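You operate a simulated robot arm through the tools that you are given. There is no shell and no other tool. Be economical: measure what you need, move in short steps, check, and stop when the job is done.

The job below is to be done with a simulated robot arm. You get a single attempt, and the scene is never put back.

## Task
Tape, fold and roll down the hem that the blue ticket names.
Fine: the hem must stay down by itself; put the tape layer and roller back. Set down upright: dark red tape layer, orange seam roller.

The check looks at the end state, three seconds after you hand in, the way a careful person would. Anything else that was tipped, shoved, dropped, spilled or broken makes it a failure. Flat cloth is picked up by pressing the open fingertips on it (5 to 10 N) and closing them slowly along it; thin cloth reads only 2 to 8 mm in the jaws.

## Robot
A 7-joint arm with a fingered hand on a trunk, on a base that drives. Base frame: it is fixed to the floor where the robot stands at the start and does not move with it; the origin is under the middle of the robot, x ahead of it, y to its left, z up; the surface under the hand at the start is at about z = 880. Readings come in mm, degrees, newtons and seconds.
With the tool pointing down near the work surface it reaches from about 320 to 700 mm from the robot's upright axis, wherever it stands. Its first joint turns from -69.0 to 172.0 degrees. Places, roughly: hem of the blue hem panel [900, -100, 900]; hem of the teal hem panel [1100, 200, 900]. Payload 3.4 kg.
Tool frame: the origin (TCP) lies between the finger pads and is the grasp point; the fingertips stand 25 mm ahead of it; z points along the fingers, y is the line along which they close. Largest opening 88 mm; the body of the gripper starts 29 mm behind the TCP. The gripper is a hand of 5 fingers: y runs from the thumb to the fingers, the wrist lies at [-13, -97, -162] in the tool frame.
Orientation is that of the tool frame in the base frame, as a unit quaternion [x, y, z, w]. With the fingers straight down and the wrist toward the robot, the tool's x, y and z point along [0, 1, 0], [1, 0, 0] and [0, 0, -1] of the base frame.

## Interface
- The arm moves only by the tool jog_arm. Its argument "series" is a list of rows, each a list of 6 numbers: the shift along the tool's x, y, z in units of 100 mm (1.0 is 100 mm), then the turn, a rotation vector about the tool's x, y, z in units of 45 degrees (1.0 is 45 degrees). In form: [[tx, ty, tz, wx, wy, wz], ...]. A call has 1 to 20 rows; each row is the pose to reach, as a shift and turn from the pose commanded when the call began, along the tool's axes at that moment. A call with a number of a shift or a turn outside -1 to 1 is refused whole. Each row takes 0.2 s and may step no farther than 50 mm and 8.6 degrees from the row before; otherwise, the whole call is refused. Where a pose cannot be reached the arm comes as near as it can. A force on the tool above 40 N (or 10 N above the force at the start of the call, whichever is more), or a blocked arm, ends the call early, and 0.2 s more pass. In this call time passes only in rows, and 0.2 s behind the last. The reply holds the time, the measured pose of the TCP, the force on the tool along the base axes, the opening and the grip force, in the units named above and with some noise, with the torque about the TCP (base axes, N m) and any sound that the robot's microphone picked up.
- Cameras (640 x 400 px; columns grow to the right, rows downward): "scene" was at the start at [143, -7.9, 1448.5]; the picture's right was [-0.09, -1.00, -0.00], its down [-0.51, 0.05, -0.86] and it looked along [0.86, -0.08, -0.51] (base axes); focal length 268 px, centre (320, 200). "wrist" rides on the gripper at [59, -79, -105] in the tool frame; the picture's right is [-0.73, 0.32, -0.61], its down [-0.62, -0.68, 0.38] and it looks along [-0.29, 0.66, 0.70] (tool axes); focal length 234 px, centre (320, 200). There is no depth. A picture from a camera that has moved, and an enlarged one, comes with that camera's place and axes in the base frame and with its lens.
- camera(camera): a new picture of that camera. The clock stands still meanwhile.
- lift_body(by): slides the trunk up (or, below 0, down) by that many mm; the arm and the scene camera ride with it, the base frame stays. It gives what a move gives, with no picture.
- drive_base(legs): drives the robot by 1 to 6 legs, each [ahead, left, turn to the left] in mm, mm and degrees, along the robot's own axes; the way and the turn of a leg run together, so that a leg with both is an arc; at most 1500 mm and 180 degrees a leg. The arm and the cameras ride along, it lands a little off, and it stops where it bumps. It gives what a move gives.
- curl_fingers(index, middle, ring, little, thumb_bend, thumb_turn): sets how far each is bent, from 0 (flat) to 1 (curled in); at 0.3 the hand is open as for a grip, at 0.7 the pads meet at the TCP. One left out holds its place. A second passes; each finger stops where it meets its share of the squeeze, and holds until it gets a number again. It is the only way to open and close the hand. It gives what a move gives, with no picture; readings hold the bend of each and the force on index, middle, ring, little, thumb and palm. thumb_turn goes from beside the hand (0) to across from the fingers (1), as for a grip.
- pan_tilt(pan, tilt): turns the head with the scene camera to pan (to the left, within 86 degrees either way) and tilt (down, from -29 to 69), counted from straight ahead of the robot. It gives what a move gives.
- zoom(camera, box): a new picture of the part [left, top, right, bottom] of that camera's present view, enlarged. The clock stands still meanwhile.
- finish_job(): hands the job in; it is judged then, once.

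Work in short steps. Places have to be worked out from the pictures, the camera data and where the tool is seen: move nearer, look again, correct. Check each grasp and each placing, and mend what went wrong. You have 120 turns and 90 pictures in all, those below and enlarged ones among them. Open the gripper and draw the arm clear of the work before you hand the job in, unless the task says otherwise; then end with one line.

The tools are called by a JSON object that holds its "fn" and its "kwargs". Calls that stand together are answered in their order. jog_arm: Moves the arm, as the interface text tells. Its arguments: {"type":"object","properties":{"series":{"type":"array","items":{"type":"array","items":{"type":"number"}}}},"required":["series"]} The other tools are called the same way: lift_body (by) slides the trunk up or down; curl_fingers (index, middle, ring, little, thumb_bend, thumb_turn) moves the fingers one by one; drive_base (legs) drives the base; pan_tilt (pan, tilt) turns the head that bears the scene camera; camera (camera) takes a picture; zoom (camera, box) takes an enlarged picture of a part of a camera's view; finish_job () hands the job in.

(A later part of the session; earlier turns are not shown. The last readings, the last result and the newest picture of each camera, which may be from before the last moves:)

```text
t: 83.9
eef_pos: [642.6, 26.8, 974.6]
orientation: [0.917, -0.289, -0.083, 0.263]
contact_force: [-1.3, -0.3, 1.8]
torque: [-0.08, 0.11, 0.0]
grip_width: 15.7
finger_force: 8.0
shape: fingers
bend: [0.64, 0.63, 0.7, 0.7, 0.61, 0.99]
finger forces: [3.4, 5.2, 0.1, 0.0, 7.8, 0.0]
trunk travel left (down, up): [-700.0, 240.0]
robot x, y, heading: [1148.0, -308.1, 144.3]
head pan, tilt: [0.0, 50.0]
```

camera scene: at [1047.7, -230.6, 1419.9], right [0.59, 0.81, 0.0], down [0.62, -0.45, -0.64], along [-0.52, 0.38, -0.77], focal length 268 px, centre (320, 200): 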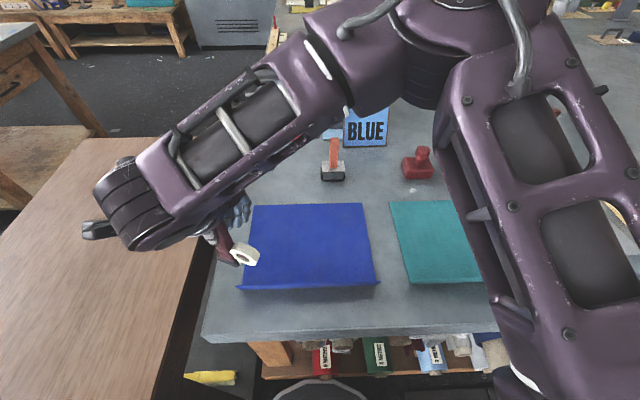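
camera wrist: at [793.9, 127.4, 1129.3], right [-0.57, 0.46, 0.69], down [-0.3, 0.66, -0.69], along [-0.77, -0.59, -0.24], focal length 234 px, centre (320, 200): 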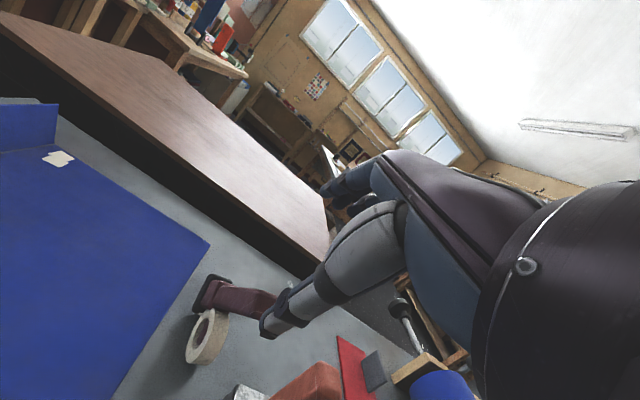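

Gripped with index, middle and thumb. I firm the squeeze, lift and rotate the hand upright, then check how the layer hangs.

{"fn": "curl_fingers", "kwargs": {"index": 1.0, "middle": 1.0, "thumb_bend": 1.0}}

{"fn": "jog_arm", "kwargs": {"series": [[0, 0.2, -0.33, 0, 0, 0], [0, 0.4, -0.6, 0, 0, 0], [0, 0.5, -0.65, 0.18, 0, 0], [0, 0.5, -0.65, 0.36, 0, 0], [0, 0.5, -0.65, 0.54, 0, 0], [0, 0.5, -0.65, 0.71, 0, 0]]}}

{"fn": "camera", "kwargs": {"camera": "wrist"}}

{"fn": "zoom", "kwargs": {"camera": "scene", "box": [200, 90, 370, 210]}}

```text
t: 84.9
eef_pos: [641.2, 27.5, 974.4]
orientation: [0.917, -0.288, -0.082, 0.263]
contact_force: [-1.6, -0.3, 0.9]
torque: [-0.01, 0.12, 0.02]
grip_width: 13.5
finger_force: 23.1
shape: fingers
bend: [0.71, 0.61, 0.7, 0.7, 0.68, 0.95]
finger forces: [13.6, 9.8, 0.1, 0.1, 22.5, 0.1]
trunk travel left (down, up): [-700.0, 240.0]
robot x, y, heading: [1149.1, -302.5, 144.1]
head pan, tilt: [0.0, 50.0]
```

```text
t: 86.3
eef_pos: [637.3, 21.4, 1055.9]
orientation: [0.954, -0.3, 0.001, 0.0]
contact_force: [0.6, -0.6, -2.1]
torque: [0.0, 0.04, 0.0]
grip_width: 13.6
finger_force: 22.5
shape: fingers
bend: [0.55, 0.61, 0.7, 0.7, 0.69, 0.94]
finger forces: [13.9, 8.6, 0.1, 0.0, 22.4, 0.0]
trunk travel left (down, up): [-700.0, 240.0]
robot x, y, heading: [1151.0, -306.4, 143.9]
head pan, tilt: [0.0, 50.0]
```

```text
24 pictures are left
camera wrist: at [729.4, 52.6, 1162.2], right [-0.78, 0.15, 0.61], down [-0.12, 0.92, -0.38], along [-0.61, -0.37, -0.7], focal length 234 px, centre (320, 200)
```

wrist: 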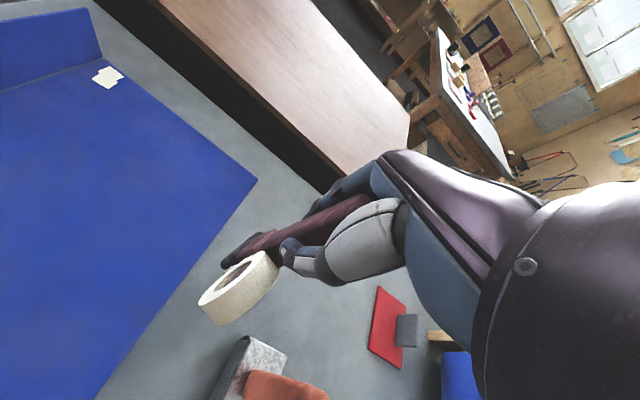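

```text
3.33 times, centred on (285, 150) of scene
camera zoom: at [1048.4, -229.2, 1419.9], right [0.59, 0.81, 0.0], down [0.62, -0.45, -0.64], along [-0.52, 0.38, -0.77], focal length 893 px, centre (437, 367)
```

zoom: 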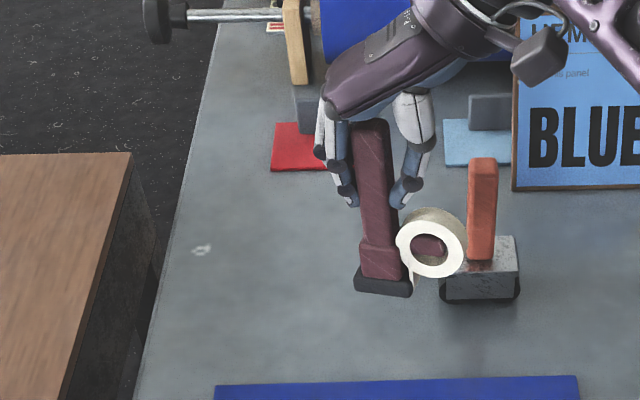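

Excellent: 22 N grip with the layer upright. I carry it back to the hem at the end of the laid strip.

{"fn": "jog_arm", "kwargs": {"series": [[0.41, 0.16, 0, 0, 0, 0], [0.82, 0.33, 0, 0, 0, 0]]}}

{"fn": "jog_arm", "kwargs": {"series": [[0.41, 0.16, 0, 0, 0, 0], [0.82, 0.33, 0, 0, 0, 0]]}}

{"fn": "jog_arm", "kwargs": {"series": [[0.41, 0.16, 0, 0, 0, -0.1], [0.82, 0.33, 0.1, 0, 0, -0.2]]}}

{"fn": "zoom", "kwargs": {"camera": "scene", "box": [210, 190, 350, 300]}}

```text
t: 86.9
eef_pos: [687.4, -53.3, 1056.4]
orientation: [0.954, -0.301, 0.0, 0.0]
contact_force: [-0.3, 0.2, -1.7]
torque: [-0.01, 0.01, -0.01]
grip_width: 13.3
finger_force: 22.3
shape: fingers
bend: [0.54, 0.62, 0.7, 0.7, 0.71, 0.94]
finger forces: [14.4, 8.2, 0.1, 0.0, 22.2, 0.1]
trunk travel left (down, up): [-700.0, 240.0]
robot x, y, heading: [1148.9, -304.8, 144.2]
head pan, tilt: [0.0, 50.0]
```

```text
t: 87.5
eef_pos: [735.4, -124.2, 1055.0]
orientation: [0.954, -0.3, 0.0, 0.001]
contact_force: [0.0, 0.6, -2.4]
torque: [0.03, 0.04, -0.03]
grip_width: 13.4
finger_force: 22.6
shape: fingers
bend: [0.54, 0.62, 0.7, 0.7, 0.71, 0.94]
finger forces: [14.5, 8.2, 0.2, 0.1, 22.2, 0.0]
trunk travel left (down, up): [-700.0, 240.0]
robot x, y, heading: [1146.8, -302.4, 144.1]
head pan, tilt: [0.0, 50.0]
```

```text
t: 88.1
eef_pos: [783.2, -200.5, 1044.0]
orientation: [0.975, -0.224, -0.001, 0.0]
contact_force: [0.3, -0.8, -2.3]
torque: [-0.01, 0.05, -0.02]
grip_width: 13.3
finger_force: 22.1
shape: fingers
bend: [0.54, 0.62, 0.7, 0.7, 0.71, 0.94]
finger forces: [14.5, 8.1, 0.1, 0.0, 22.1, 0.0]
trunk travel left (down, up): [-700.0, 240.0]
robot x, y, heading: [1145.9, -300.7, 144.0]
head pan, tilt: [0.0, 50.0]
```

```text
3.64 times, centred on (280, 245) of scene
camera zoom: at [1048.8, -228.9, 1420.0], right [0.59, 0.81, 0.0], down [0.62, -0.45, -0.64], along [-0.52, 0.38, -0.77], focal length 974 px, centre (466, 36)
```

zoom: 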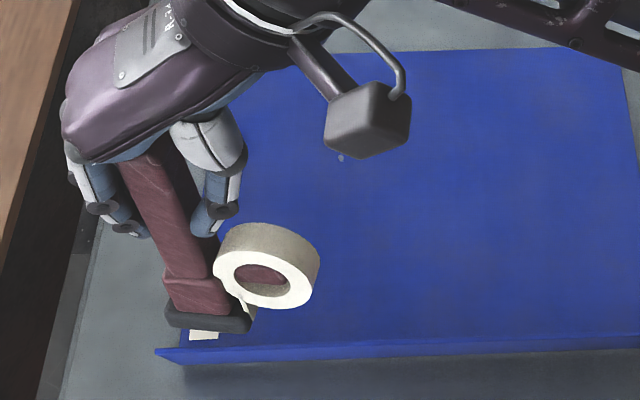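

The grip is upright. I correct yaw by 8° and shift 10 mm inward, then lower toward the panel.

{"fn": "jog_arm", "kwargs": {"series": [[-0.1, -0.015, 0.1, 0, 0, -0.17], [-0.1, -0.015, 0.3, 0, 0, -0.17], [-0.1, -0.015, 0.42, 0, 0, -0.17]]}}

{"fn": "jog_arm", "kwargs": {"series": [[0, 0, 0.03, 0, 0, 0], [0, 0, 0.06, 0, 0, 0], [0, 0, 0.08, 0, 0, 0]]}}

```text
t: 88.9
eef_pos: [773.4, -192.8, 1003.1]
orientation: [0.987, -0.158, -0.001, 0.0]
contact_force: [0.2, 0.3, -2.0]
torque: [-0.01, 0.02, -0.02]
grip_width: 13.1
finger_force: 22.5
shape: fingers
bend: [0.54, 0.62, 0.7, 0.7, 0.71, 0.94]
finger forces: [14.5, 8.0, 0.0, 0.0, 22.1, 0.0]
trunk travel left (down, up): [-700.0, 240.0]
robot x, y, heading: [1148.5, -303.5, 144.2]
head pan, tilt: [0.0, 50.0]
```

```text
t: 89.7
eef_pos: [773.7, -194.6, 996.3]
orientation: [0.987, -0.159, 0.0, -0.001]
contact_force: [0.6, 0.1, -1.5]
torque: [0.01, 0.04, -0.01]
grip_width: 13.1
finger_force: 22.2
shape: fingers
bend: [0.54, 0.62, 0.7, 0.7, 0.71, 0.94]
finger forces: [14.5, 8.1, 0.0, 0.0, 22.2, 0.1]
trunk travel left (down, up): [-700.0, 240.0]
robot x, y, heading: [1151.1, -302.4, 143.7]
head pan, tilt: [0.0, 50.0]
```

{"fn": "jog_arm", "kwargs": {"series": [[0, 0, 0.02, 0, 0, 0], [0, 0, 0.04, 0, 0, 0], [0, 0, 0.06, 0, 0, 0]]}}

```text
t: 90.5
eef_pos: [773.6, -192.9, 990.1]
orientation: [0.987, -0.159, 0.0, -0.001]
contact_force: [1.3, 0.2, -2.9]
torque: [0.02, 0.01, 0.06]
grip_width: 13.1
finger_force: 22.3
shape: fingers
bend: [0.54, 0.62, 0.7, 0.7, 0.71, 0.94]
finger forces: [14.5, 8.1, 0.0, 0.1, 22.2, 0.0]
trunk travel left (down, up): [-700.0, 240.0]
robot x, y, heading: [1145.6, -302.7, 143.9]
head pan, tilt: [0.0, 50.0]
```

Still in the air at 990, so I keep lowering in fine steps until contact.

{"fn": "jog_arm", "kwargs": {"series": [[0, 0, 0.02, 0, 0, 0], [0, 0, 0.04, 0, 0, 0], [0, 0, 0.06, 0, 0, 0], [0, 0, 0.075, 0, 0, 0]]}}

```text
t: 91.5
eef_pos: [773.3, -194.0, 983.4]
orientation: [0.987, -0.159, 0.0, 0.001]
contact_force: [-1.0, 0.9, 1.2]
torque: [0.05, 0.07, 0.01]
grip_width: 13.3
finger_force: 23.1
shape: fingers
bend: [0.54, 0.62, 0.7, 0.7, 0.71, 0.94]
finger forces: [15.1, 8.6, 0.1, 0.0, 23.2, 0.0]
trunk travel left (down, up): [-700.0, 240.0]
robot x, y, heading: [1146.8, -303.5, 144.1]
head pan, tilt: [0.0, 50.0]
```

Light contact. I press about 2.5 mm more and drag 40 mm along the hem.

{"fn": "jog_arm", "kwargs": {"series": [[0, 0, 0.025, 0, 0, 0], [0.028, -0.096, 0.025, 0, 0, 0], [0.057, -0.192, 0.025, 0, 0, 0], [0.085, -0.288, 0.025, 0, 0, 0], [0.113, -0.384, 0.025, 0, 0, 0]]}}

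{"fn": "zoom", "kwargs": {"camera": "scene", "box": [210, 200, 350, 300]}}

```text
t: 92.7
eef_pos: [795.9, -160.9, 980.6]
orientation: [0.988, -0.158, 0.0, 0.0]
contact_force: [-0.9, -2.5, 4.1]
torque: [-0.18, 0.21, 0.0]
grip_width: 13.6
finger_force: 23.8
shape: fingers
bend: [0.54, 0.61, 0.7, 0.7, 0.71, 0.94]
finger forces: [14.2, 11.1, 0.1, 0.0, 23.0, 0.0]
trunk travel left (down, up): [-700.0, 240.0]
robot x, y, heading: [1150.7, -308.6, 144.0]
head pan, tilt: [0.0, 50.0]
```

```text
4.00 times, centred on (280, 250) of scene
camera zoom: at [1049.5, -228.9, 1420.0], right [0.59, 0.81, 0.0], down [0.62, -0.45, -0.64], along [-0.52, 0.38, -0.77], focal length 1072 px, centre (480, 0)
```

zoom: 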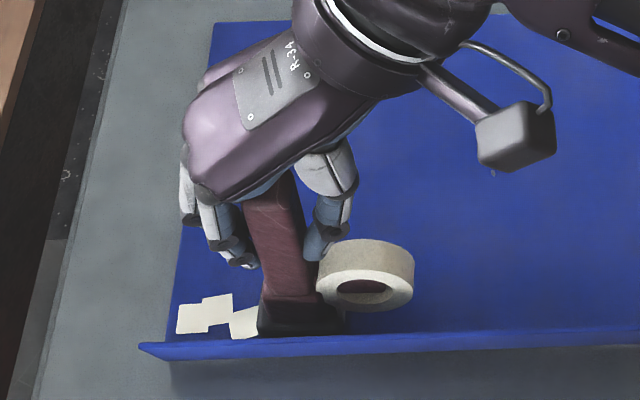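

It works: continuous tape with 6.5 N of contact. I continue 85 mm with a slight inward drift.

{"fn": "jog_arm", "kwargs": {"series": [[0.015, -0.093, 0.002, 0, 0, 0], [0.032, -0.185, 0.003, 0, 0, 0], [0.052, -0.278, 0.004, 0, 0, 0], [0.075, -0.37, 0.004, 0, 0, 0], [0.1, -0.462, 0.004, 0, 0, 0], [0.124, -0.555, 0.004, 0, 0, 0], [0.148, -0.647, 0.004, 0, 0, 0], [0.17, -0.738, 0.004, 0, 0, 0], [0.193, -0.829, 0.004, 0, 0, 0]]}}

{"fn": "zoom", "kwargs": {"camera": "scene", "box": [220, 200, 400, 310]}}

```text
t: 94.7
eef_pos: [841.1, -88.7, 979.0]
orientation: [0.987, -0.158, 0.0, 0.0]
contact_force: [-1.5, -1.4, 6.0]
torque: [-0.23, 0.22, 0.0]
grip_width: 13.1
finger_force: 24.2
shape: fingers
bend: [0.54, 0.61, 0.7, 0.7, 0.71, 0.94]
finger forces: [14.3, 11.4, 0.0, 0.0, 23.1, 0.0]
trunk travel left (down, up): [-700.0, 240.0]
robot x, y, heading: [1148.1, -303.7, 144.1]
head pan, tilt: [0.0, 50.0]
```

```text
3.56 times, centred on (310, 255) of scene
camera zoom: at [1049.5, -229.3, 1420.1], right [0.59, 0.81, 0.0], down [0.62, -0.45, -0.64], along [-0.52, 0.38, -0.77], focal length 952 px, centre (356, 4)
```

zoom: 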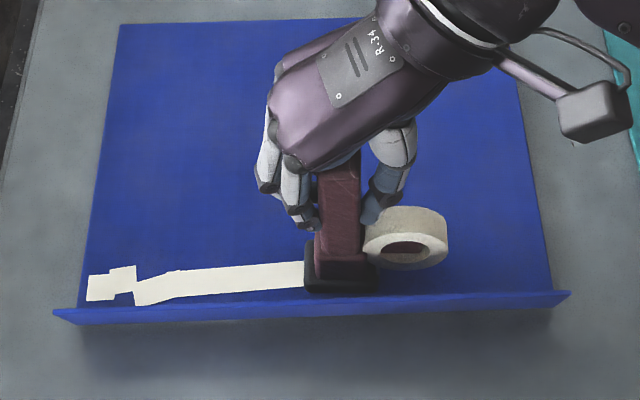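

A clean strip. I continue 96 mm further.

{"fn": "jog_arm", "kwargs": {"series": [[0.027, -0.092, 0, 0, 0, 0], [0.054, -0.184, 0, 0, 0, 0], [0.082, -0.276, 0, 0, 0, 0], [0.109, -0.368, 0, 0, 0, 0], [0.136, -0.46, 0, 0, 0, 0], [0.163, -0.552, 0, 0, 0, 0], [0.19, -0.644, 0, 0, 0, 0], [0.218, -0.736, 0, 0, 0, 0], [0.245, -0.828, 0, 0, 0, 0], [0.272, -0.92, 0, 0, 0, 0]]}}

{"fn": "zoom", "kwargs": {"camera": "scene", "box": [230, 200, 410, 310]}}

```text
t: 96.9
eef_pos: [894.8, -9.8, 979.5]
orientation: [0.987, -0.159, 0.0, 0.001]
contact_force: [-1.1, -2.0, 5.0]
torque: [-0.18, 0.22, 0.0]
grip_width: 13.3
finger_force: 24.0
shape: fingers
bend: [0.54, 0.61, 0.7, 0.7, 0.71, 0.94]
finger forces: [14.3, 10.9, 0.0, 0.1, 22.6, 0.1]
trunk travel left (down, up): [-700.0, 240.0]
robot x, y, heading: [1149.9, -304.8, 144.0]
head pan, tilt: [0.0, 50.0]
```

```text
3.56 times, centred on (320, 255) of scene
camera zoom: at [1049.5, -229.1, 1419.9], right [0.59, 0.81, 0.0], down [0.62, -0.45, -0.64], along [-0.52, 0.38, -0.77], focal length 952 px, centre (320, 4)
```

zoom: 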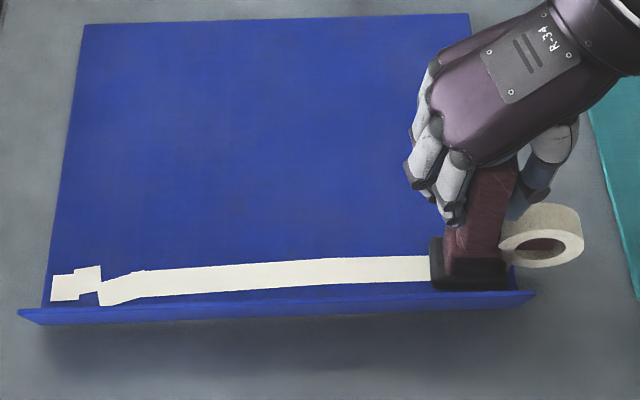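

Base centre is at e≈248 of 274 mm. I drag the last 20 mm and then lift straight up.

{"fn": "jog_arm", "kwargs": {"series": [[0.028, -0.096, 0, 0, 0, 0], [0.057, -0.192, 0, 0, 0, 0], [0.057, -0.192, -0.1, 0, 0, 0], [0.057, -0.192, -0.4, 0, 0, 0], [0.057, -0.192, -0.85, 0, 0, 0]]}}

{"fn": "zoom", "kwargs": {"camera": "scene", "box": [230, 200, 410, 310]}}

```text
t: 98.1
eef_pos: [907.3, 6.0, 1064.6]
orientation: [0.987, -0.158, 0.0, -0.001]
contact_force: [-0.5, 0.2, -2.1]
torque: [0.0, 0.01, 0.03]
grip_width: 13.6
finger_force: 22.5
shape: fingers
bend: [0.54, 0.61, 0.7, 0.7, 0.71, 0.94]
finger forces: [13.9, 8.8, 0.1, 0.0, 22.5, 0.0]
trunk travel left (down, up): [-700.0, 240.0]
robot x, y, heading: [1145.2, -303.2, 143.6]
head pan, tilt: [0.0, 50.0]
```

```text
3.56 times, centred on (320, 255) of scene
camera zoom: at [1049.2, -228.8, 1419.9], right [0.59, 0.81, 0.0], down [0.62, -0.45, -0.64], along [-0.52, 0.38, -0.77], focal length 952 px, centre (320, 4)
```

zoom: 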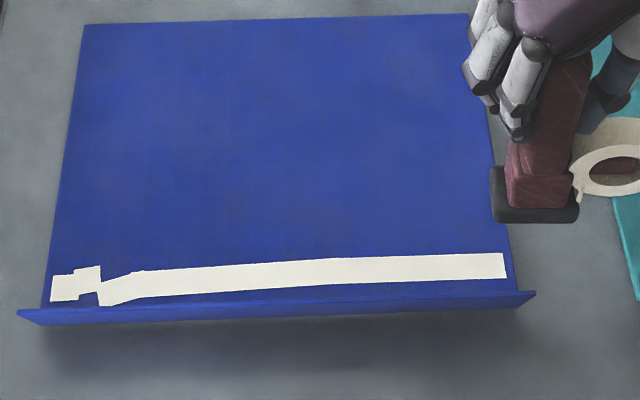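

The tape strip is laid along the full hem. I carry the layer back to its original spot at about (552,-12).

{"fn": "jog_arm", "kwargs": {"series": [[-0.41, 0.16, 0, 0, 0, 0], [-0.82, 0.32, 0, 0, 0, 0]]}}

{"fn": "jog_arm", "kwargs": {"series": [[-0.41, 0.16, 0, 0, 0, 0], [-0.82, 0.32, 0, 0, 0, 0]]}}

{"fn": "jog_arm", "kwargs": {"series": [[-0.41, 0.16, 0, 0, 0, 0], [-0.82, 0.32, 0, 0, 0, 0]]}}

{"fn": "jog_arm", "kwargs": {"series": [[-0.41, 0.16, 0, 0, 0, 0], [-0.81, 0.33, 0, 0, 0, 0]]}}

{"fn": "zoom", "kwargs": {"camera": "scene", "box": [200, 90, 380, 200]}}

```text
t: 98.7
eef_pos: [815.5, 0.9, 1065.3]
orientation: [0.987, -0.159, 0.001, 0.0]
contact_force: [0.2, 0.4, -2.1]
torque: [-0.05, 0.02, 0.0]
grip_width: 13.2
finger_force: 22.3
shape: fingers
bend: [0.54, 0.61, 0.7, 0.7, 0.71, 0.94]
finger forces: [13.7, 8.7, 0.0, 0.0, 22.4, 0.0]
trunk travel left (down, up): [-700.0, 240.0]
robot x, y, heading: [1148.9, -303.3, 143.8]
head pan, tilt: [0.0, 50.0]
```

```text
t: 99.3
eef_pos: [728.0, -5.0, 1065.3]
orientation: [0.987, -0.158, 0.001, -0.001]
contact_force: [0.4, 0.0, -1.9]
torque: [-0.02, 0.01, -0.01]
grip_width: 13.2
finger_force: 22.9
shape: fingers
bend: [0.54, 0.61, 0.7, 0.7, 0.71, 0.94]
finger forces: [13.7, 8.7, 0.0, 0.0, 22.3, 0.0]
trunk travel left (down, up): [-700.0, 240.0]
robot x, y, heading: [1148.1, -305.7, 143.7]
head pan, tilt: [0.0, 50.0]
```

```text
t: 99.9
eef_pos: [651.9, -8.2, 1066.4]
orientation: [0.988, -0.157, -0.002, -0.002]
contact_force: [0.0, -0.3, -2.1]
torque: [-0.01, 0.0, -0.01]
grip_width: 13.3
finger_force: 22.1
shape: fingers
bend: [0.54, 0.61, 0.7, 0.7, 0.71, 0.94]
finger forces: [13.7, 8.4, 0.0, 0.1, 22.0, 0.0]
out of reach, approached as far as the arm can: row 2
trunk travel left (down, up): [-700.0, 240.0]
robot x, y, heading: [1147.1, -306.3, 144.1]
head pan, tilt: [0.0, 50.0]
```

```text
t: 100.5
eef_pos: [653.8, -5.4, 1066.7]
orientation: [0.987, -0.159, 0.0, 0.001]
contact_force: [-0.4, 0.1, -2.4]
torque: [0.02, 0.0, -0.01]
grip_width: 13.0
finger_force: 21.9
shape: fingers
bend: [0.54, 0.61, 0.7, 0.7, 0.71, 0.94]
finger forces: [13.7, 8.3, 0.0, 0.1, 22.0, 0.0]
out of reach, approached as far as the arm can: row 1, 2
trunk travel left (down, up): [-700.0, 240.0]
robot x, y, heading: [1145.6, -303.3, 144.0]
head pan, tilt: [0.0, 50.0]
```

```text
3.56 times, centred on (290, 145) of scene
camera zoom: at [1049.4, -227.8, 1419.9], right [0.59, 0.81, 0.0], down [0.62, -0.45, -0.64], along [-0.52, 0.38, -0.77], focal length 952 px, centre (427, 396)
```

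zoom: 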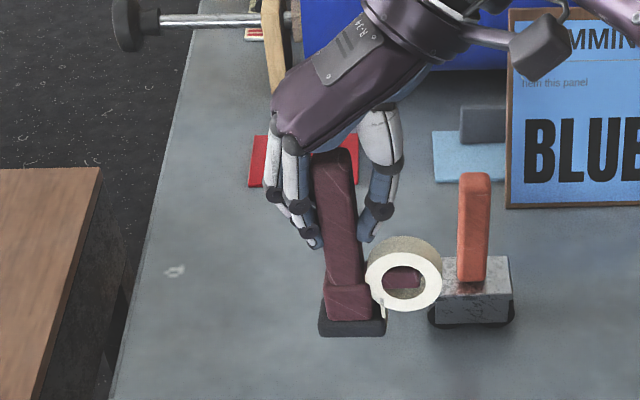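

With this yaw the arm can't reach further. I turn the hand back by about 34° to gain reach and then continue.

{"fn": "jog_arm", "kwargs": {"series": [[0, 0, 0, 0, 0, 0.18], [0, 0, 0, 0, 0, 0.36], [0, 0, 0, 0, 0, 0.54], [0, 0, 0, 0, 0, 0.72]]}}

```text
t: 101.5
eef_pos: [650.6, -5.2, 1067.8]
orientation: [0.903, -0.429, 0.0, 0.0]
contact_force: [0.4, 1.4, -1.7]
torque: [0.0, 0.02, -0.02]
grip_width: 13.1
finger_force: 22.2
shape: fingers
bend: [0.54, 0.61, 0.7, 0.7, 0.71, 0.94]
finger forces: [13.7, 8.5, 0.1, 0.0, 22.0, 0.0]
trunk travel left (down, up): [-700.0, 240.0]
robot x, y, heading: [1148.6, -307.3, 144.0]
head pan, tilt: [0.0, 50.0]
```

Now I move toward the original spot.

{"fn": "jog_arm", "kwargs": {"series": [[-0.27, 0.4, 0, 0, 0, 0], [-0.53, 0.79, 0, 0, 0, 0]]}}

```text
t: 102.1
eef_pos: [582.4, -11.6, 1066.5]
orientation: [0.905, -0.426, -0.001, 0.0]
contact_force: [-0.3, 0.4, -1.9]
torque: [0.0, 0.04, 0.0]
grip_width: 13.1
finger_force: 23.3
shape: fingers
bend: [0.54, 0.62, 0.7, 0.7, 0.72, 0.93]
finger forces: [15.3, 8.3, 0.0, 0.0, 22.9, 0.0]
out of reach, approached as far as the arm can: row 2
trunk travel left (down, up): [-700.0, 240.0]
robot x, y, heading: [1148.0, -301.3, 144.1]
head pan, tilt: [0.0, 50.0]
```

About 27 mm short. One more small yaw and shift should close it.

{"fn": "jog_arm", "kwargs": {"series": [[0, 0, 0, 0, 0, 0.18], [0, 0, 0, 0, 0, 0.36], [-0.16, 0.22, 0.1, 0, 0, 0.36], [-0.16, 0.22, 0.4, 0, 0, 0.36], [-0.16, 0.22, 0.7, 0, 0, 0.36]]}}

{"fn": "zoom", "kwargs": {"camera": "scene", "box": [200, 90, 380, 200]}}

```text
t: 103.3
eef_pos: [556.3, -15.4, 994.7]
orientation: [0.834, -0.551, 0.0, -0.001]
contact_force: [-0.2, -0.2, -2.1]
torque: [0.04, -0.01, 0.03]
grip_width: 12.9
finger_force: 23.2
shape: fingers
bend: [0.53, 0.62, 0.7, 0.7, 0.72, 0.93]
finger forces: [15.4, 8.2, 0.0, 0.0, 22.8, 0.0]
trunk travel left (down, up): [-700.0, 240.0]
robot x, y, heading: [1151.5, -301.0, 144.1]
head pan, tilt: [0.0, 50.0]
```

```text
3.56 times, centred on (290, 145) of scene
camera zoom: at [1047.9, -228.9, 1419.9], right [0.59, 0.81, 0.0], down [0.62, -0.45, -0.64], along [-0.52, 0.38, -0.77], focal length 952 px, centre (427, 396)
```

zoom: 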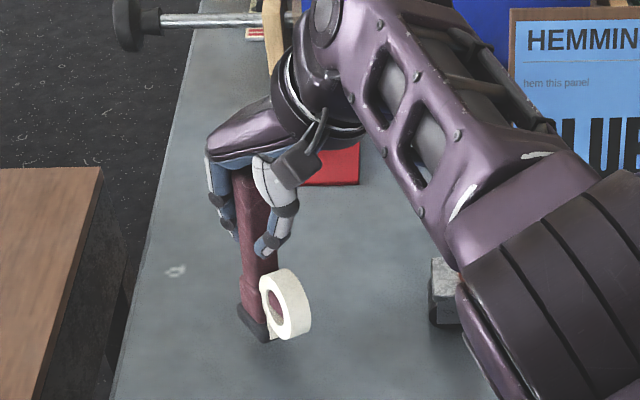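

It sits right over its spot. I lower until contact.

{"fn": "jog_arm", "kwargs": {"series": [[0, 0, 0.06, 0, 0, 0], [0, 0, 0.1, 0, 0, 0], [0, 0, 0.12, 0, 0, 0], [0, 0, 0.14, 0, 0, 0]]}}

```text
t: 104.3
eef_pos: [558.4, -14.6, 981.8]
orientation: [0.835, -0.551, 0.0, 0.0]
contact_force: [-0.8, 0.4, -1.7]
torque: [0.03, 0.01, -0.02]
grip_width: 13.3
finger_force: 22.9
shape: fingers
bend: [0.53, 0.62, 0.7, 0.7, 0.72, 0.93]
finger forces: [15.5, 8.0, 0.1, 0.0, 22.9, 0.0]
out of reach, approached as far as the arm can: row 2, 3, 4
trunk travel left (down, up): [-700.0, 240.0]
robot x, y, heading: [1145.6, -301.1, 144.1]
head pan, tilt: [0.0, 50.0]
```

The arm is at its limit, so I use the trunk to lower the last few mm.

{"fn": "lift_body", "kwargs": {"by": -3}}

```text
t: 104.8
eef_pos: [559.3, -15.6, 979.3]
orientation: [0.835, -0.551, 0.0, 0.001]
contact_force: [0.4, 0.4, -1.5]
torque: [0.01, -0.01, 0.0]
grip_width: 12.9
finger_force: 22.9
shape: fingers
bend: [0.53, 0.62, 0.7, 0.7, 0.72, 0.93]
finger forces: [15.5, 8.0, 0.0, 0.0, 23.0, 0.1]
trunk travel left (down, up): [-697.0, 243.0]
robot x, y, heading: [1150.9, -304.7, 144.1]
head pan, tilt: [0.0, 50.0]
```

{"fn": "lift_body", "kwargs": {"by": -2}}

```text
t: 105.3
eef_pos: [559.6, -15.2, 979.2]
orientation: [0.835, -0.55, -0.001, 0.001]
contact_force: [0.5, 0.6, 4.0]
torque: [-0.01, 0.09, -0.01]
grip_width: 13.0
finger_force: 24.3
shape: fingers
bend: [0.53, 0.62, 0.7, 0.7, 0.72, 0.93]
finger forces: [15.6, 8.3, 0.0, 0.0, 24.0, 0.1]
trunk travel left (down, up): [-695.0, 245.0]
robot x, y, heading: [1147.9, -304.9, 143.9]
head pan, tilt: [0.0, 50.0]
```

It is on the table. I open and rise straight up.

{"fn": "curl_fingers", "kwargs": {"index": 0.3, "middle": 0.3, "ring": 0.3, "little": 0.3, "thumb_bend": 0.3, "thumb_turn": 0.98}}

{"fn": "jog_arm", "kwargs": {"series": [[0, 0, -0.15, 0, 0, 0], [0, 0, -0.5, 0, 0, 0], [0, 0, -0.95, 0, 0, 0]]}}

{"fn": "zoom", "kwargs": {"camera": "scene", "box": [200, 90, 380, 200]}}

```text
t: 106.3
eef_pos: [559.4, -16.6, 977.8]
orientation: [0.835, -0.551, -0.001, -0.001]
contact_force: [0.0, 0.0, -0.9]
torque: [0.02, 0.0, 0.04]
grip_width: 84.5
finger_force: 0.0
shape: fingers
bend: [0.3, 0.3, 0.3, 0.3, 0.3, 0.96]
finger forces: [0.0, 0.1, 0.0, 0.1, 0.0, 0.0]
trunk travel left (down, up): [-695.0, 245.0]
robot x, y, heading: [1149.4, -304.2, 144.0]
head pan, tilt: [0.0, 50.0]
```

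```text
t: 107.1
eef_pos: [559.5, -15.8, 1072.4]
orientation: [0.835, -0.55, 0.0, 0.0]
contact_force: [-0.3, 0.2, 0.1]
torque: [0.0, 0.03, 0.05]
grip_width: 84.5
finger_force: 0.2
shape: fingers
bend: [0.3, 0.3, 0.3, 0.3, 0.3, 0.96]
finger forces: [0.1, 0.1, 0.0, 0.0, 0.1, 0.0]
trunk travel left (down, up): [-695.0, 245.0]
robot x, y, heading: [1149.4, -300.9, 144.1]
head pan, tilt: [0.0, 50.0]
```

```text
3.56 times, centred on (290, 145) of scene
camera zoom: at [1049.6, -229.1, 1414.9], right [0.59, 0.81, 0.0], down [0.62, -0.45, -0.64], along [-0.52, 0.38, -0.77], focal length 952 px, centre (427, 396)
```

zoom: 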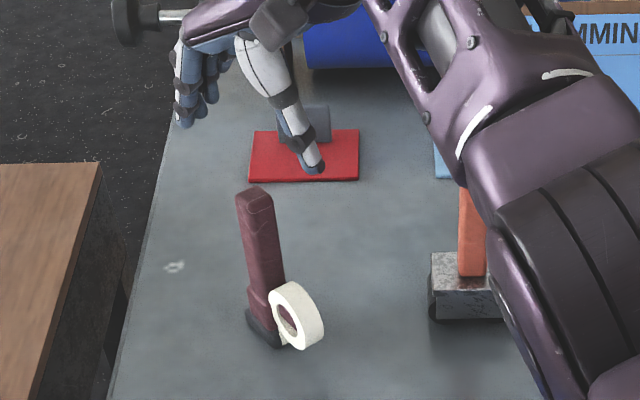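

The layer stands upright at its original place. Next comes the fold: I raise the hand, turn it square to the hem, and back the robot 100 mm so that the outer side of the flap is within reach.

{"fn": "jog_arm", "kwargs": {"series": [[0, 0, -0.3, 0, 0, 0.16], [0, 0, -0.6, 0, 0, 0.32], [0, 0, -0.6, 0, 0, 0.48], [0, 0, -0.6, 0, 0, 0.65]]}}

{"fn": "drive_base", "kwargs": {"legs": [[-100, 0, 0]]}}

{"fn": "jog_arm", "kwargs": {"series": [[0, 0, 0, 0, 0, 0.16], [0, 0, 0, 0, 0, 0.32], [0, 0, 0, 0, 0, 0.48], [0, 0, 0, 0, 0, 0.64]]}}

{"fn": "curl_fingers", "kwargs": {"index": 0.7, "middle": 0.7, "ring": 0.7, "little": 0.7, "thumb_bend": 0.7}}

```text
t: 108.1
eef_pos: [561.0, -16.9, 1131.9]
orientation: [-0.668, 0.744, 0.001, -0.001]
contact_force: [0.0, 0.3, -0.2]
torque: [0.01, 0.05, -0.01]
grip_width: 84.4
finger_force: 0.1
shape: fingers
bend: [0.3, 0.3, 0.3, 0.3, 0.3, 0.96]
finger forces: [0.1, 0.0, 0.0, 0.1, 0.1, 0.0]
trunk travel left (down, up): [-695.0, 245.0]
robot x, y, heading: [1148.8, -302.7, 143.9]
head pan, tilt: [0.0, 50.0]
```

```text
t: 109.2
eef_pos: [639.7, -73.8, 1132.1]
orientation: [-0.668, 0.745, -0.001, 0.001]
contact_force: [-0.3, -0.1, -0.7]
torque: [0.01, -0.03, 0.03]
grip_width: 85.1
finger_force: 0.1
shape: fingers
bend: [0.3, 0.3, 0.3, 0.3, 0.3, 0.96]
finger forces: [0.0, 0.0, 0.0, 0.0, 0.0, 0.0]
trunk travel left (down, up): [-695.0, 245.0]
robot x, y, heading: [1225.4, -361.0, 143.9]
head pan, tilt: [0.0, 50.0]
```

```text
t: 110.2
eef_pos: [639.7, -73.4, 1132.1]
orientation: [-0.461, 0.887, 0.0, -0.001]
contact_force: [-0.4, 0.2, -0.7]
torque: [0.01, -0.01, 0.02]
grip_width: 84.8
finger_force: 0.1
shape: fingers
bend: [0.3, 0.3, 0.3, 0.3, 0.3, 0.96]
finger forces: [0.0, 0.0, 0.0, 0.0, 0.1, 0.0]
trunk travel left (down, up): [-695.0, 245.0]
robot x, y, heading: [1226.5, -362.7, 144.1]
head pan, tilt: [0.0, 50.0]
```

```text
t: 111.2
eef_pos: [639.8, -73.0, 1131.8]
orientation: [-0.462, 0.887, 0.0, 0.0]
contact_force: [0.5, -0.1, -0.7]
torque: [0.04, 0.0, 0.0]
grip_width: 0.0
finger_force: 0.1
shape: fingers
bend: [0.7, 0.7, 0.7, 0.7, 0.7, 1.0]
finger forces: [0.1, 0.0, 0.1, 0.1, 0.0, 0.0]
trunk travel left (down, up): [-695.0, 245.0]
robot x, y, heading: [1226.6, -361.0, 144.0]
head pan, tilt: [0.0, 50.0]
```

Now I move over to the outer side of the flap's middle, still high.

{"fn": "jog_arm", "kwargs": {"series": [[-0.15, -0.43, 0, 0, 0, 0], [-0.29, -0.86, 0, 0, 0, 0]]}}

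{"fn": "jog_arm", "kwargs": {"series": [[-0.15, -0.43, 0, 0, 0, 0], [-0.29, -0.86, 0, 0, 0, 0]]}}

{"fn": "jog_arm", "kwargs": {"series": [[-0.15, -0.43, 0, 0, 0, 0], [-0.29, -0.86, 0, 0, 0, 0], [-0.29, -0.86, 0.45, 0, 0, 0], [-0.29, -0.86, 0.9, 0, 0, 0]]}}

{"fn": "camera", "kwargs": {"camera": "scene"}}

```text
t: 111.8
eef_pos: [728.6, -99.5, 1133.1]
orientation: [-0.461, 0.887, 0.0, 0.001]
contact_force: [0.6, 0.6, 0.1]
torque: [0.01, 0.02, -0.02]
grip_width: 0.4
finger_force: 0.0
shape: fingers
bend: [0.7, 0.7, 0.7, 0.7, 0.7, 1.0]
finger forces: [0.0, 0.1, 0.0, 0.0, 0.0, 0.1]
trunk travel left (down, up): [-695.0, 245.0]
robot x, y, heading: [1225.8, -362.2, 143.9]
head pan, tilt: [0.0, 50.0]
```

```text
t: 112.4
eef_pos: [814.8, -123.9, 1132.4]
orientation: [-0.461, 0.887, 0.0, 0.0]
contact_force: [-0.1, 0.0, 0.3]
torque: [-0.03, 0.01, 0.0]
grip_width: 0.2
finger_force: 0.0
shape: fingers
bend: [0.7, 0.7, 0.7, 0.7, 0.7, 1.0]
finger forces: [0.1, 0.0, 0.0, 0.1, 0.0, 0.1]
trunk travel left (down, up): [-695.0, 245.0]
robot x, y, heading: [1225.8, -363.5, 143.8]
head pan, tilt: [0.0, 50.0]
```

```text
t: 113.4
eef_pos: [900.1, -151.3, 1040.5]
orientation: [-0.462, 0.887, 0.0, -0.001]
contact_force: [0.2, 0.7, -0.5]
torque: [0.0, 0.0, -0.02]
grip_width: 0.0
finger_force: 0.0
shape: fingers
bend: [0.7, 0.7, 0.7, 0.7, 0.7, 1.0]
finger forces: [0.0, 0.1, 0.0, 0.0, 0.0, 0.0]
trunk travel left (down, up): [-695.0, 245.0]
robot x, y, heading: [1230.2, -361.8, 143.9]
head pan, tilt: [0.0, 50.0]
```

```text
14 pictures are left
camera scene: at [1127.9, -285.8, 1415.0], right [0.59, 0.81, 0.0], down [0.62, -0.45, -0.64], along [-0.52, 0.38, -0.77], focal length 268 px, centre (320, 200)
```

scene: 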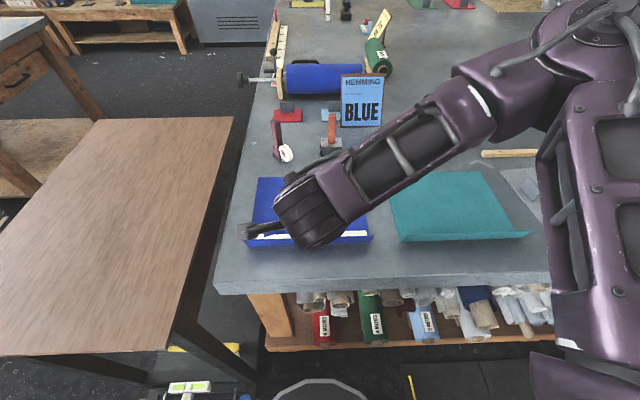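

I descend outside the flap so the fingertips are at about z 897.

{"fn": "jog_arm", "kwargs": {"series": [[0, 0, 0.45, 0, 0, 0], [0, 0, 0.9, 0, 0, 0]]}}

{"fn": "jog_arm", "kwargs": {"series": [[0, 0, 0.14, 0, 0, 0], [0, 0, 0.28, 0, 0, 0]]}}

{"fn": "zoom", "kwargs": {"camera": "scene", "box": [230, 160, 390, 260]}}

```text
t: 114.0
eef_pos: [901.4, -149.6, 951.1]
orientation: [-0.461, 0.887, 0.0, 0.001]
contact_force: [0.0, 0.7, -0.4]
torque: [0.04, -0.02, 0.0]
grip_width: 0.1
finger_force: 0.1
shape: fingers
bend: [0.7, 0.7, 0.7, 0.7, 0.7, 1.0]
finger forces: [0.0, 0.0, 0.0, 0.0, 0.0, 0.1]
trunk travel left (down, up): [-695.0, 245.0]
robot x, y, heading: [1227.0, -361.5, 143.8]
head pan, tilt: [0.0, 50.0]
```

```text
t: 114.6
eef_pos: [900.8, -149.0, 923.8]
orientation: [-0.462, 0.887, 0.0, 0.0]
contact_force: [-0.8, -0.4, 0.0]
torque: [0.01, -0.01, -0.04]
grip_width: 0.0
finger_force: 0.0
shape: fingers
bend: [0.7, 0.7, 0.7, 0.7, 0.7, 1.0]
finger forces: [0.1, 0.1, 0.0, 0.0, 0.0, 0.0]
trunk travel left (down, up): [-695.0, 245.0]
robot x, y, heading: [1228.5, -361.5, 143.7]
head pan, tilt: [0.0, 50.0]
```

```text
4.00 times, centred on (310, 210) of scene
camera zoom: at [1128.2, -285.8, 1414.9], right [0.59, 0.81, 0.0], down [0.62, -0.45, -0.64], along [-0.52, 0.38, -0.77], focal length 1072 px, centre (360, 160)
```

zoom: 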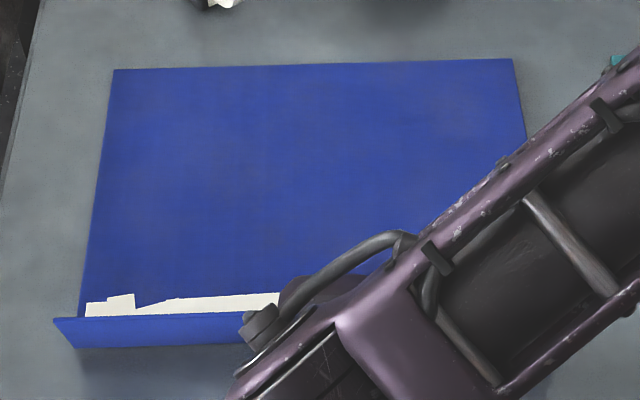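

I sweep inward 70 mm to push the flap up and past vertical.

{"fn": "jog_arm", "kwargs": {"series": [[0, 0.1, 0, 0, 0, 0], [0, 0.2, 0, 0, 0, 0], [0, 0.3, 0, 0, 0, 0], [0, 0.4, 0, 0, 0, 0], [0, 0.5, 0, 0, 0, 0], [0, 0.6, 0, 0, 0, 0], [0, 0.7, 0, 0, 0, 0]]}}

{"fn": "zoom", "kwargs": {"camera": "scene", "box": [230, 160, 390, 260]}}

```text
t: 116.2
eef_pos: [843.8, -109.1, 923.7]
orientation: [-0.462, 0.887, 0.0, -0.001]
contact_force: [0.3, 0.6, -0.8]
torque: [0.01, -0.03, 0.01]
grip_width: 0.0
finger_force: 0.1
shape: fingers
bend: [0.7, 0.7, 0.7, 0.7, 0.7, 1.0]
finger forces: [0.0, 0.1, 0.0, 0.0, 0.0, 0.0]
trunk travel left (down, up): [-695.0, 245.0]
robot x, y, heading: [1228.7, -362.8, 144.0]
head pan, tilt: [0.0, 50.0]
```

```text
4.00 times, centred on (310, 210) of scene
camera zoom: at [1128.0, -285.5, 1414.9], right [0.59, 0.81, 0.0], down [0.62, -0.45, -0.64], along [-0.52, 0.38, -0.77], focal length 1072 px, centre (360, 160)
```

zoom: 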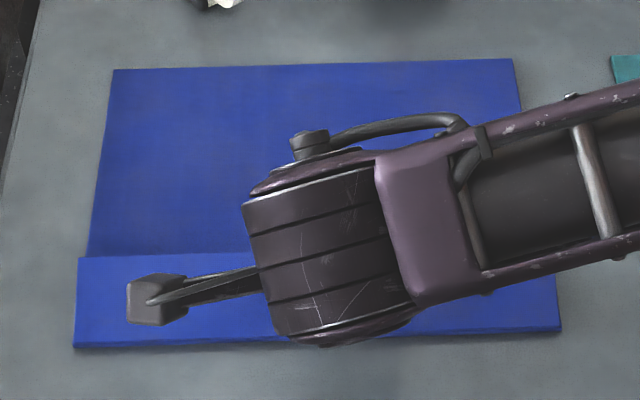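

The flap has folded over, covering the tape. I press it down gently in the middle.

{"fn": "jog_arm", "kwargs": {"series": [[0, 0.05, 0.03, 0, 0, 0], [0, 0.1, 0.06, 0, 0, 0], [0, 0.1, 0.09, 0, 0, 0], [0, 0.1, 0.12, 0, 0, 0], [0, 0.1, 0.14, 0, 0, 0]]}}

```text
t: 117.4
eef_pos: [837.0, -105.5, 913.3]
orientation: [-0.462, 0.887, 0.003, -0.003]
contact_force: [2.2, -0.2, 26.9]
torque: [-0.2, -0.05, 0.01]
grip_width: 0.2
finger_force: 13.1
shape: fingers
bend: [0.7, 0.7, 0.7, 0.7, 0.71, 1.0]
finger forces: [5.6, 0.9, 0.0, 0.1, 19.5, 0.0]
trunk travel left (down, up): [-695.0, 245.0]
robot x, y, heading: [1229.9, -361.6, 143.8]
head pan, tilt: [0.0, 50.0]
```

Pressed with 27 N. I lift off and look.

{"fn": "jog_arm", "kwargs": {"series": [[0, 0, -0.1, 0, 0, 0], [0, 0, -0.5, 0, 0, 0], [0, 0.1, -0.95, 0, 0, 0]]}}

{"fn": "jog_arm", "kwargs": {"series": [[0, 0.4, -0.2, 0, 0, 0], [0, 0.8, -0.4, 0, 0, 0], [0, 0.95, -0.8, 0, 0, 0]]}}

{"fn": "zoom", "kwargs": {"camera": "scene", "box": [220, 160, 400, 270]}}

```text
t: 118.2
eef_pos: [827.9, -98.6, 1005.2]
orientation: [-0.461, 0.887, -0.001, 0.0]
contact_force: [0.3, -0.8, -0.3]
torque: [0.01, 0.01, 0.01]
grip_width: 0.1
finger_force: 0.1
shape: fingers
bend: [0.7, 0.7, 0.7, 0.7, 0.7, 1.0]
finger forces: [0.0, 0.1, 0.0, 0.0, 0.0, 0.1]
trunk travel left (down, up): [-695.0, 245.0]
robot x, y, heading: [1227.6, -359.2, 144.0]
head pan, tilt: [0.0, 50.0]
```

```text
t: 119.0
eef_pos: [749.2, -45.6, 1084.9]
orientation: [-0.462, 0.887, 0.0, 0.0]
contact_force: [0.1, -0.9, 0.7]
torque: [0.05, 0.02, 0.0]
grip_width: 0.0
finger_force: 0.0
shape: fingers
bend: [0.7, 0.7, 0.7, 0.7, 0.7, 1.0]
finger forces: [0.1, 0.0, 0.1, 0.0, 0.0, 0.0]
trunk travel left (down, up): [-695.0, 245.0]
robot x, y, heading: [1226.2, -360.6, 143.7]
head pan, tilt: [0.0, 50.0]
```

```text
3.56 times, centred on (310, 215) of scene
camera zoom: at [1128.8, -286.9, 1415.0], right [0.59, 0.81, 0.0], down [0.62, -0.45, -0.64], along [-0.52, 0.38, -0.77], focal length 952 px, centre (356, 147)
```

zoom: 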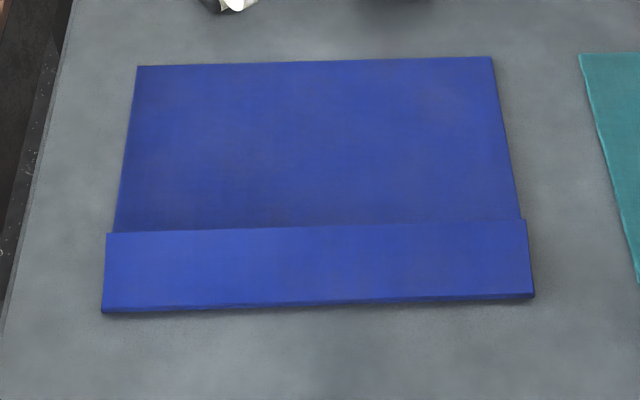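

The hem is folded over. Now the roller: I open the hand and drive forward 100 mm again.

{"fn": "curl_fingers", "kwargs": {"index": 0.3, "middle": 0.3, "ring": 0.3, "little": 0.3, "thumb_bend": 0.3, "thumb_turn": 0.98}}

{"fn": "drive_base", "kwargs": {"legs": [[98, 0, 0]]}}

{"fn": "camera", "kwargs": {"camera": "wrist"}}

{"fn": "zoom", "kwargs": {"camera": "scene", "box": [240, 100, 400, 200]}}

```text
t: 120.0
eef_pos: [749.0, -44.3, 1084.3]
orientation: [-0.461, 0.887, 0.0, -0.001]
contact_force: [0.5, 0.0, 0.1]
torque: [-0.01, -0.01, 0.03]
grip_width: 84.7
finger_force: 0.0
shape: fingers
bend: [0.3, 0.3, 0.3, 0.3, 0.3, 0.96]
finger forces: [0.0, 0.0, 0.0, 0.1, 0.0, 0.1]
trunk travel left (down, up): [-695.0, 245.0]
robot x, y, heading: [1229.1, -357.9, 144.1]
head pan, tilt: [0.0, 50.0]
```

```text
t: 121.2
eef_pos: [671.1, 13.5, 1084.1]
orientation: [-0.462, 0.887, 0.0, 0.0]
contact_force: [0.1, 0.3, -0.3]
torque: [-0.01, 0.03, -0.02]
grip_width: 84.5
finger_force: 0.1
shape: fingers
bend: [0.3, 0.3, 0.3, 0.3, 0.3, 0.96]
finger forces: [0.0, 0.0, 0.0, 0.0, 0.0, 0.0]
trunk travel left (down, up): [-695.0, 245.0]
robot x, y, heading: [1147.4, -305.2, 143.6]
head pan, tilt: [0.0, 50.0]
```

```text
10 pictures are left
camera wrist: at [701.4, -79.8, 1189.9], right [0.15, 0.78, 0.61], down [0.92, 0.12, -0.38], along [-0.37, 0.61, -0.7], focal length 234 px, centre (320, 200)
```

wrist: 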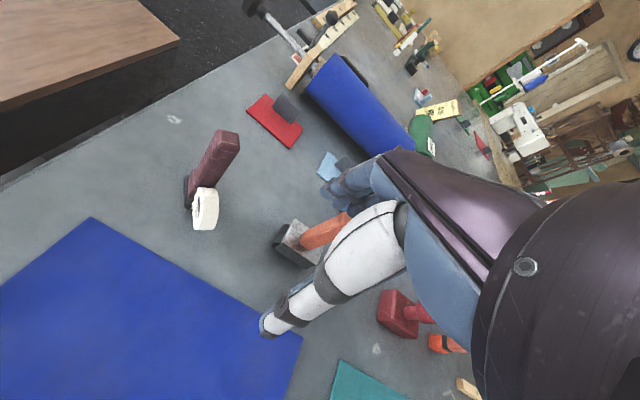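

```text
4.00 times, centred on (320, 150) of scene
camera zoom: at [1049.5, -228.3, 1414.9], right [0.59, 0.81, 0.0], down [0.62, -0.45, -0.64], along [-0.52, 0.38, -0.77], focal length 1072 px, centre (320, 400)
```

zoom: 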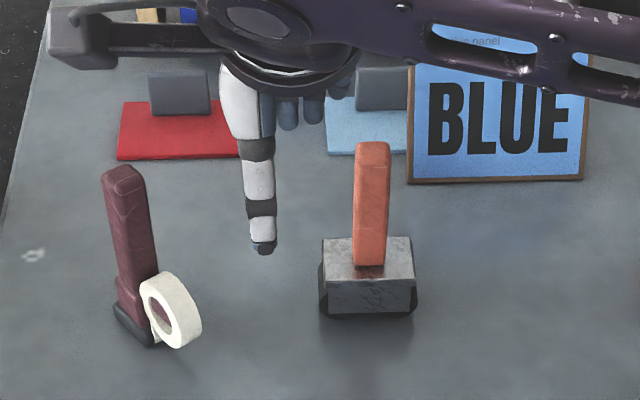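

Roller handle at about (628,119) with its top at ~1000. I move over it and partly down, then verify.

{"fn": "jog_arm", "kwargs": {"series": [[-0.21, 0.32, 0, 0, 0, 0], [-0.42, 0.64, 0, 0, 0, 0], [-0.62, 0.96, 0, 0, 0, 0], [-0.62, 0.96, 0.3, 0, 0, 0], [-0.62, 0.96, 0.5, 0, 0, 0]]}}

{"fn": "zoom", "kwargs": {"camera": "wrist", "box": [180, 160, 380, 320]}}

```text
t: 122.4
eef_pos: [629.7, 120.5, 1034.3]
orientation: [-0.461, 0.887, 0.0, 0.001]
contact_force: [0.2, -0.9, -0.2]
torque: [0.02, 0.0, 0.0]
grip_width: 84.6
finger_force: 0.1
shape: fingers
bend: [0.3, 0.3, 0.3, 0.3, 0.3, 0.96]
finger forces: [0.1, 0.0, 0.1, 0.0, 0.1, 0.0]
trunk travel left (down, up): [-695.0, 245.0]
robot x, y, heading: [1148.2, -306.1, 143.9]
head pan, tilt: [0.0, 50.0]
```

```text
2.50 times, centred on (280, 240) of wrist
camera zoom: at [659.4, 27.1, 1139.6], right [0.15, 0.78, 0.61], down [0.92, 0.12, -0.38], along [-0.37, 0.61, -0.7], focal length 585 px, centre (420, 100)
```

zoom: 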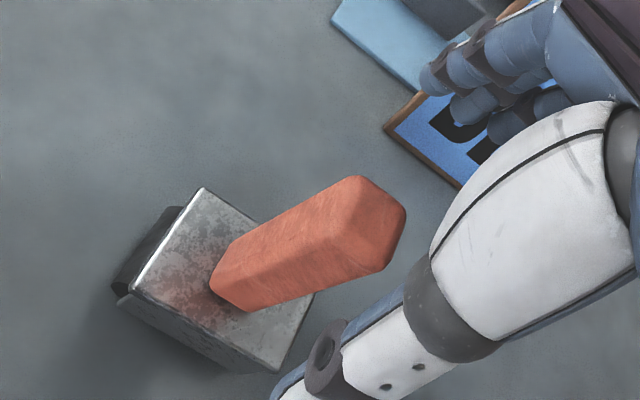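

Well aligned. I go down 54 mm and grasp the roller.

{"fn": "jog_arm", "kwargs": {"series": [[-0.02, 0, 0.2, 0, 0, 0], [-0.02, 0, 0.4, 0, 0, 0], [-0.02, 0, 0.54, 0, 0, 0]]}}

{"fn": "curl_fingers", "kwargs": {"index": 0.7, "middle": 0.7, "ring": 0.7, "little": 0.7, "thumb_bend": 0.7}}

```text
t: 123.2
eef_pos: [630.2, 120.7, 979.3]
orientation: [-0.463, 0.887, 0.0, 0.0]
contact_force: [0.9, -0.6, 0.3]
torque: [0.01, 0.03, -0.03]
grip_width: 84.5
finger_force: 0.1
shape: fingers
bend: [0.3, 0.3, 0.3, 0.3, 0.3, 0.96]
finger forces: [0.0, 0.0, 0.1, 0.0, 0.0, 0.0]
trunk travel left (down, up): [-695.0, 245.0]
robot x, y, heading: [1150.7, -305.2, 143.7]
head pan, tilt: [0.0, 50.0]
```

```text
t: 124.2
eef_pos: [630.6, 122.7, 978.6]
orientation: [-0.462, 0.887, -0.001, 0.0]
contact_force: [-0.6, -0.4, -0.9]
torque: [0.01, -0.01, 0.03]
grip_width: 15.4
finger_force: 6.1
shape: fingers
bend: [0.63, 0.66, 0.7, 0.7, 0.61, 0.99]
finger forces: [3.7, 2.4, 0.1, 0.1, 6.0, 0.1]
trunk travel left (down, up): [-695.0, 245.0]
robot x, y, heading: [1149.8, -308.1, 143.9]
head pan, tilt: [0.0, 50.0]
```

Gripped. I firm up and lift 70 mm.

{"fn": "curl_fingers", "kwargs": {"index": 1.0, "middle": 1.0, "thumb_bend": 1.0}}

{"fn": "jog_arm", "kwargs": {"series": [[0, 0, -0.1, 0, 0, 0], [0, 0, -0.4, 0, 0, 0], [0, 0, -0.8, 0, 0, 0]]}}

```text
t: 125.2
eef_pos: [628.8, 122.9, 978.5]
orientation: [-0.462, 0.887, -0.001, 0.0]
contact_force: [-0.2, 0.7, -2.2]
torque: [0.03, -0.02, -0.05]
grip_width: 13.8
finger_force: 19.0
shape: fingers
bend: [0.5, 1.0, 0.7, 0.7, 0.72, 1.0]
finger forces: [19.3, 0.6, 0.1, 0.0, 18.8, 0.0]
trunk travel left (down, up): [-695.0, 245.0]
robot x, y, heading: [1149.8, -308.1, 143.9]
head pan, tilt: [0.0, 50.0]
```

```text
t: 126.0
eef_pos: [630.3, 119.3, 1061.3]
orientation: [-0.461, 0.887, 0.0, -0.001]
contact_force: [-1.0, -0.3, -1.9]
torque: [0.02, -0.05, -0.03]
grip_width: 13.5
finger_force: 19.2
shape: fingers
bend: [0.5, 1.0, 0.7, 0.7, 0.72, 1.0]
finger forces: [19.1, 0.7, 0.1, 0.1, 18.6, 0.1]
trunk travel left (down, up): [-695.0, 245.0]
robot x, y, heading: [1152.1, -304.0, 143.8]
head pan, tilt: [0.0, 50.0]
```

The middle finger slipped past, so index and thumb hold it alone. I check how the roller hangs.

{"fn": "zoom", "kwargs": {"camera": "scene", "box": [240, 80, 400, 190]}}

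{"fn": "zoom", "kwargs": {"camera": "wrist", "box": [180, 160, 380, 320]}}

```text
3.64 times, centred on (320, 135) of scene
camera zoom: at [1050.4, -228.2, 1414.9], right [0.59, 0.81, 0.0], down [0.62, -0.45, -0.64], along [-0.52, 0.38, -0.77], focal length 974 px, centre (320, 436)
```

zoom: 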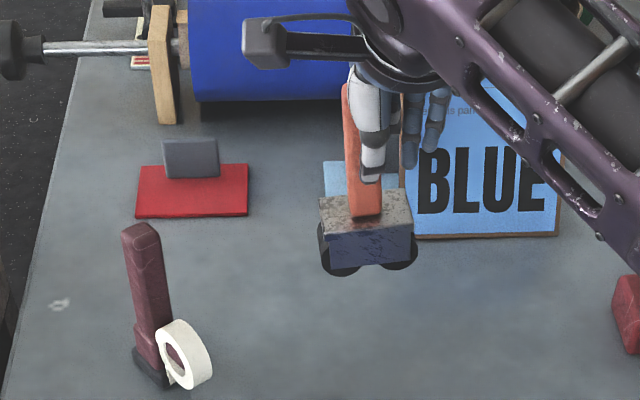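

```text
2.50 times, centred on (280, 240) of wrist
camera zoom: at [661.2, 26.1, 1166.4], right [0.15, 0.78, 0.61], down [0.92, 0.12, -0.38], along [-0.37, 0.61, -0.7], focal length 585 px, centre (420, 100)
```

zoom: 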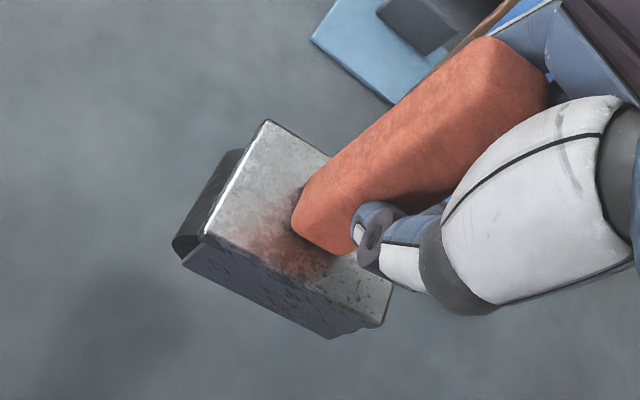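

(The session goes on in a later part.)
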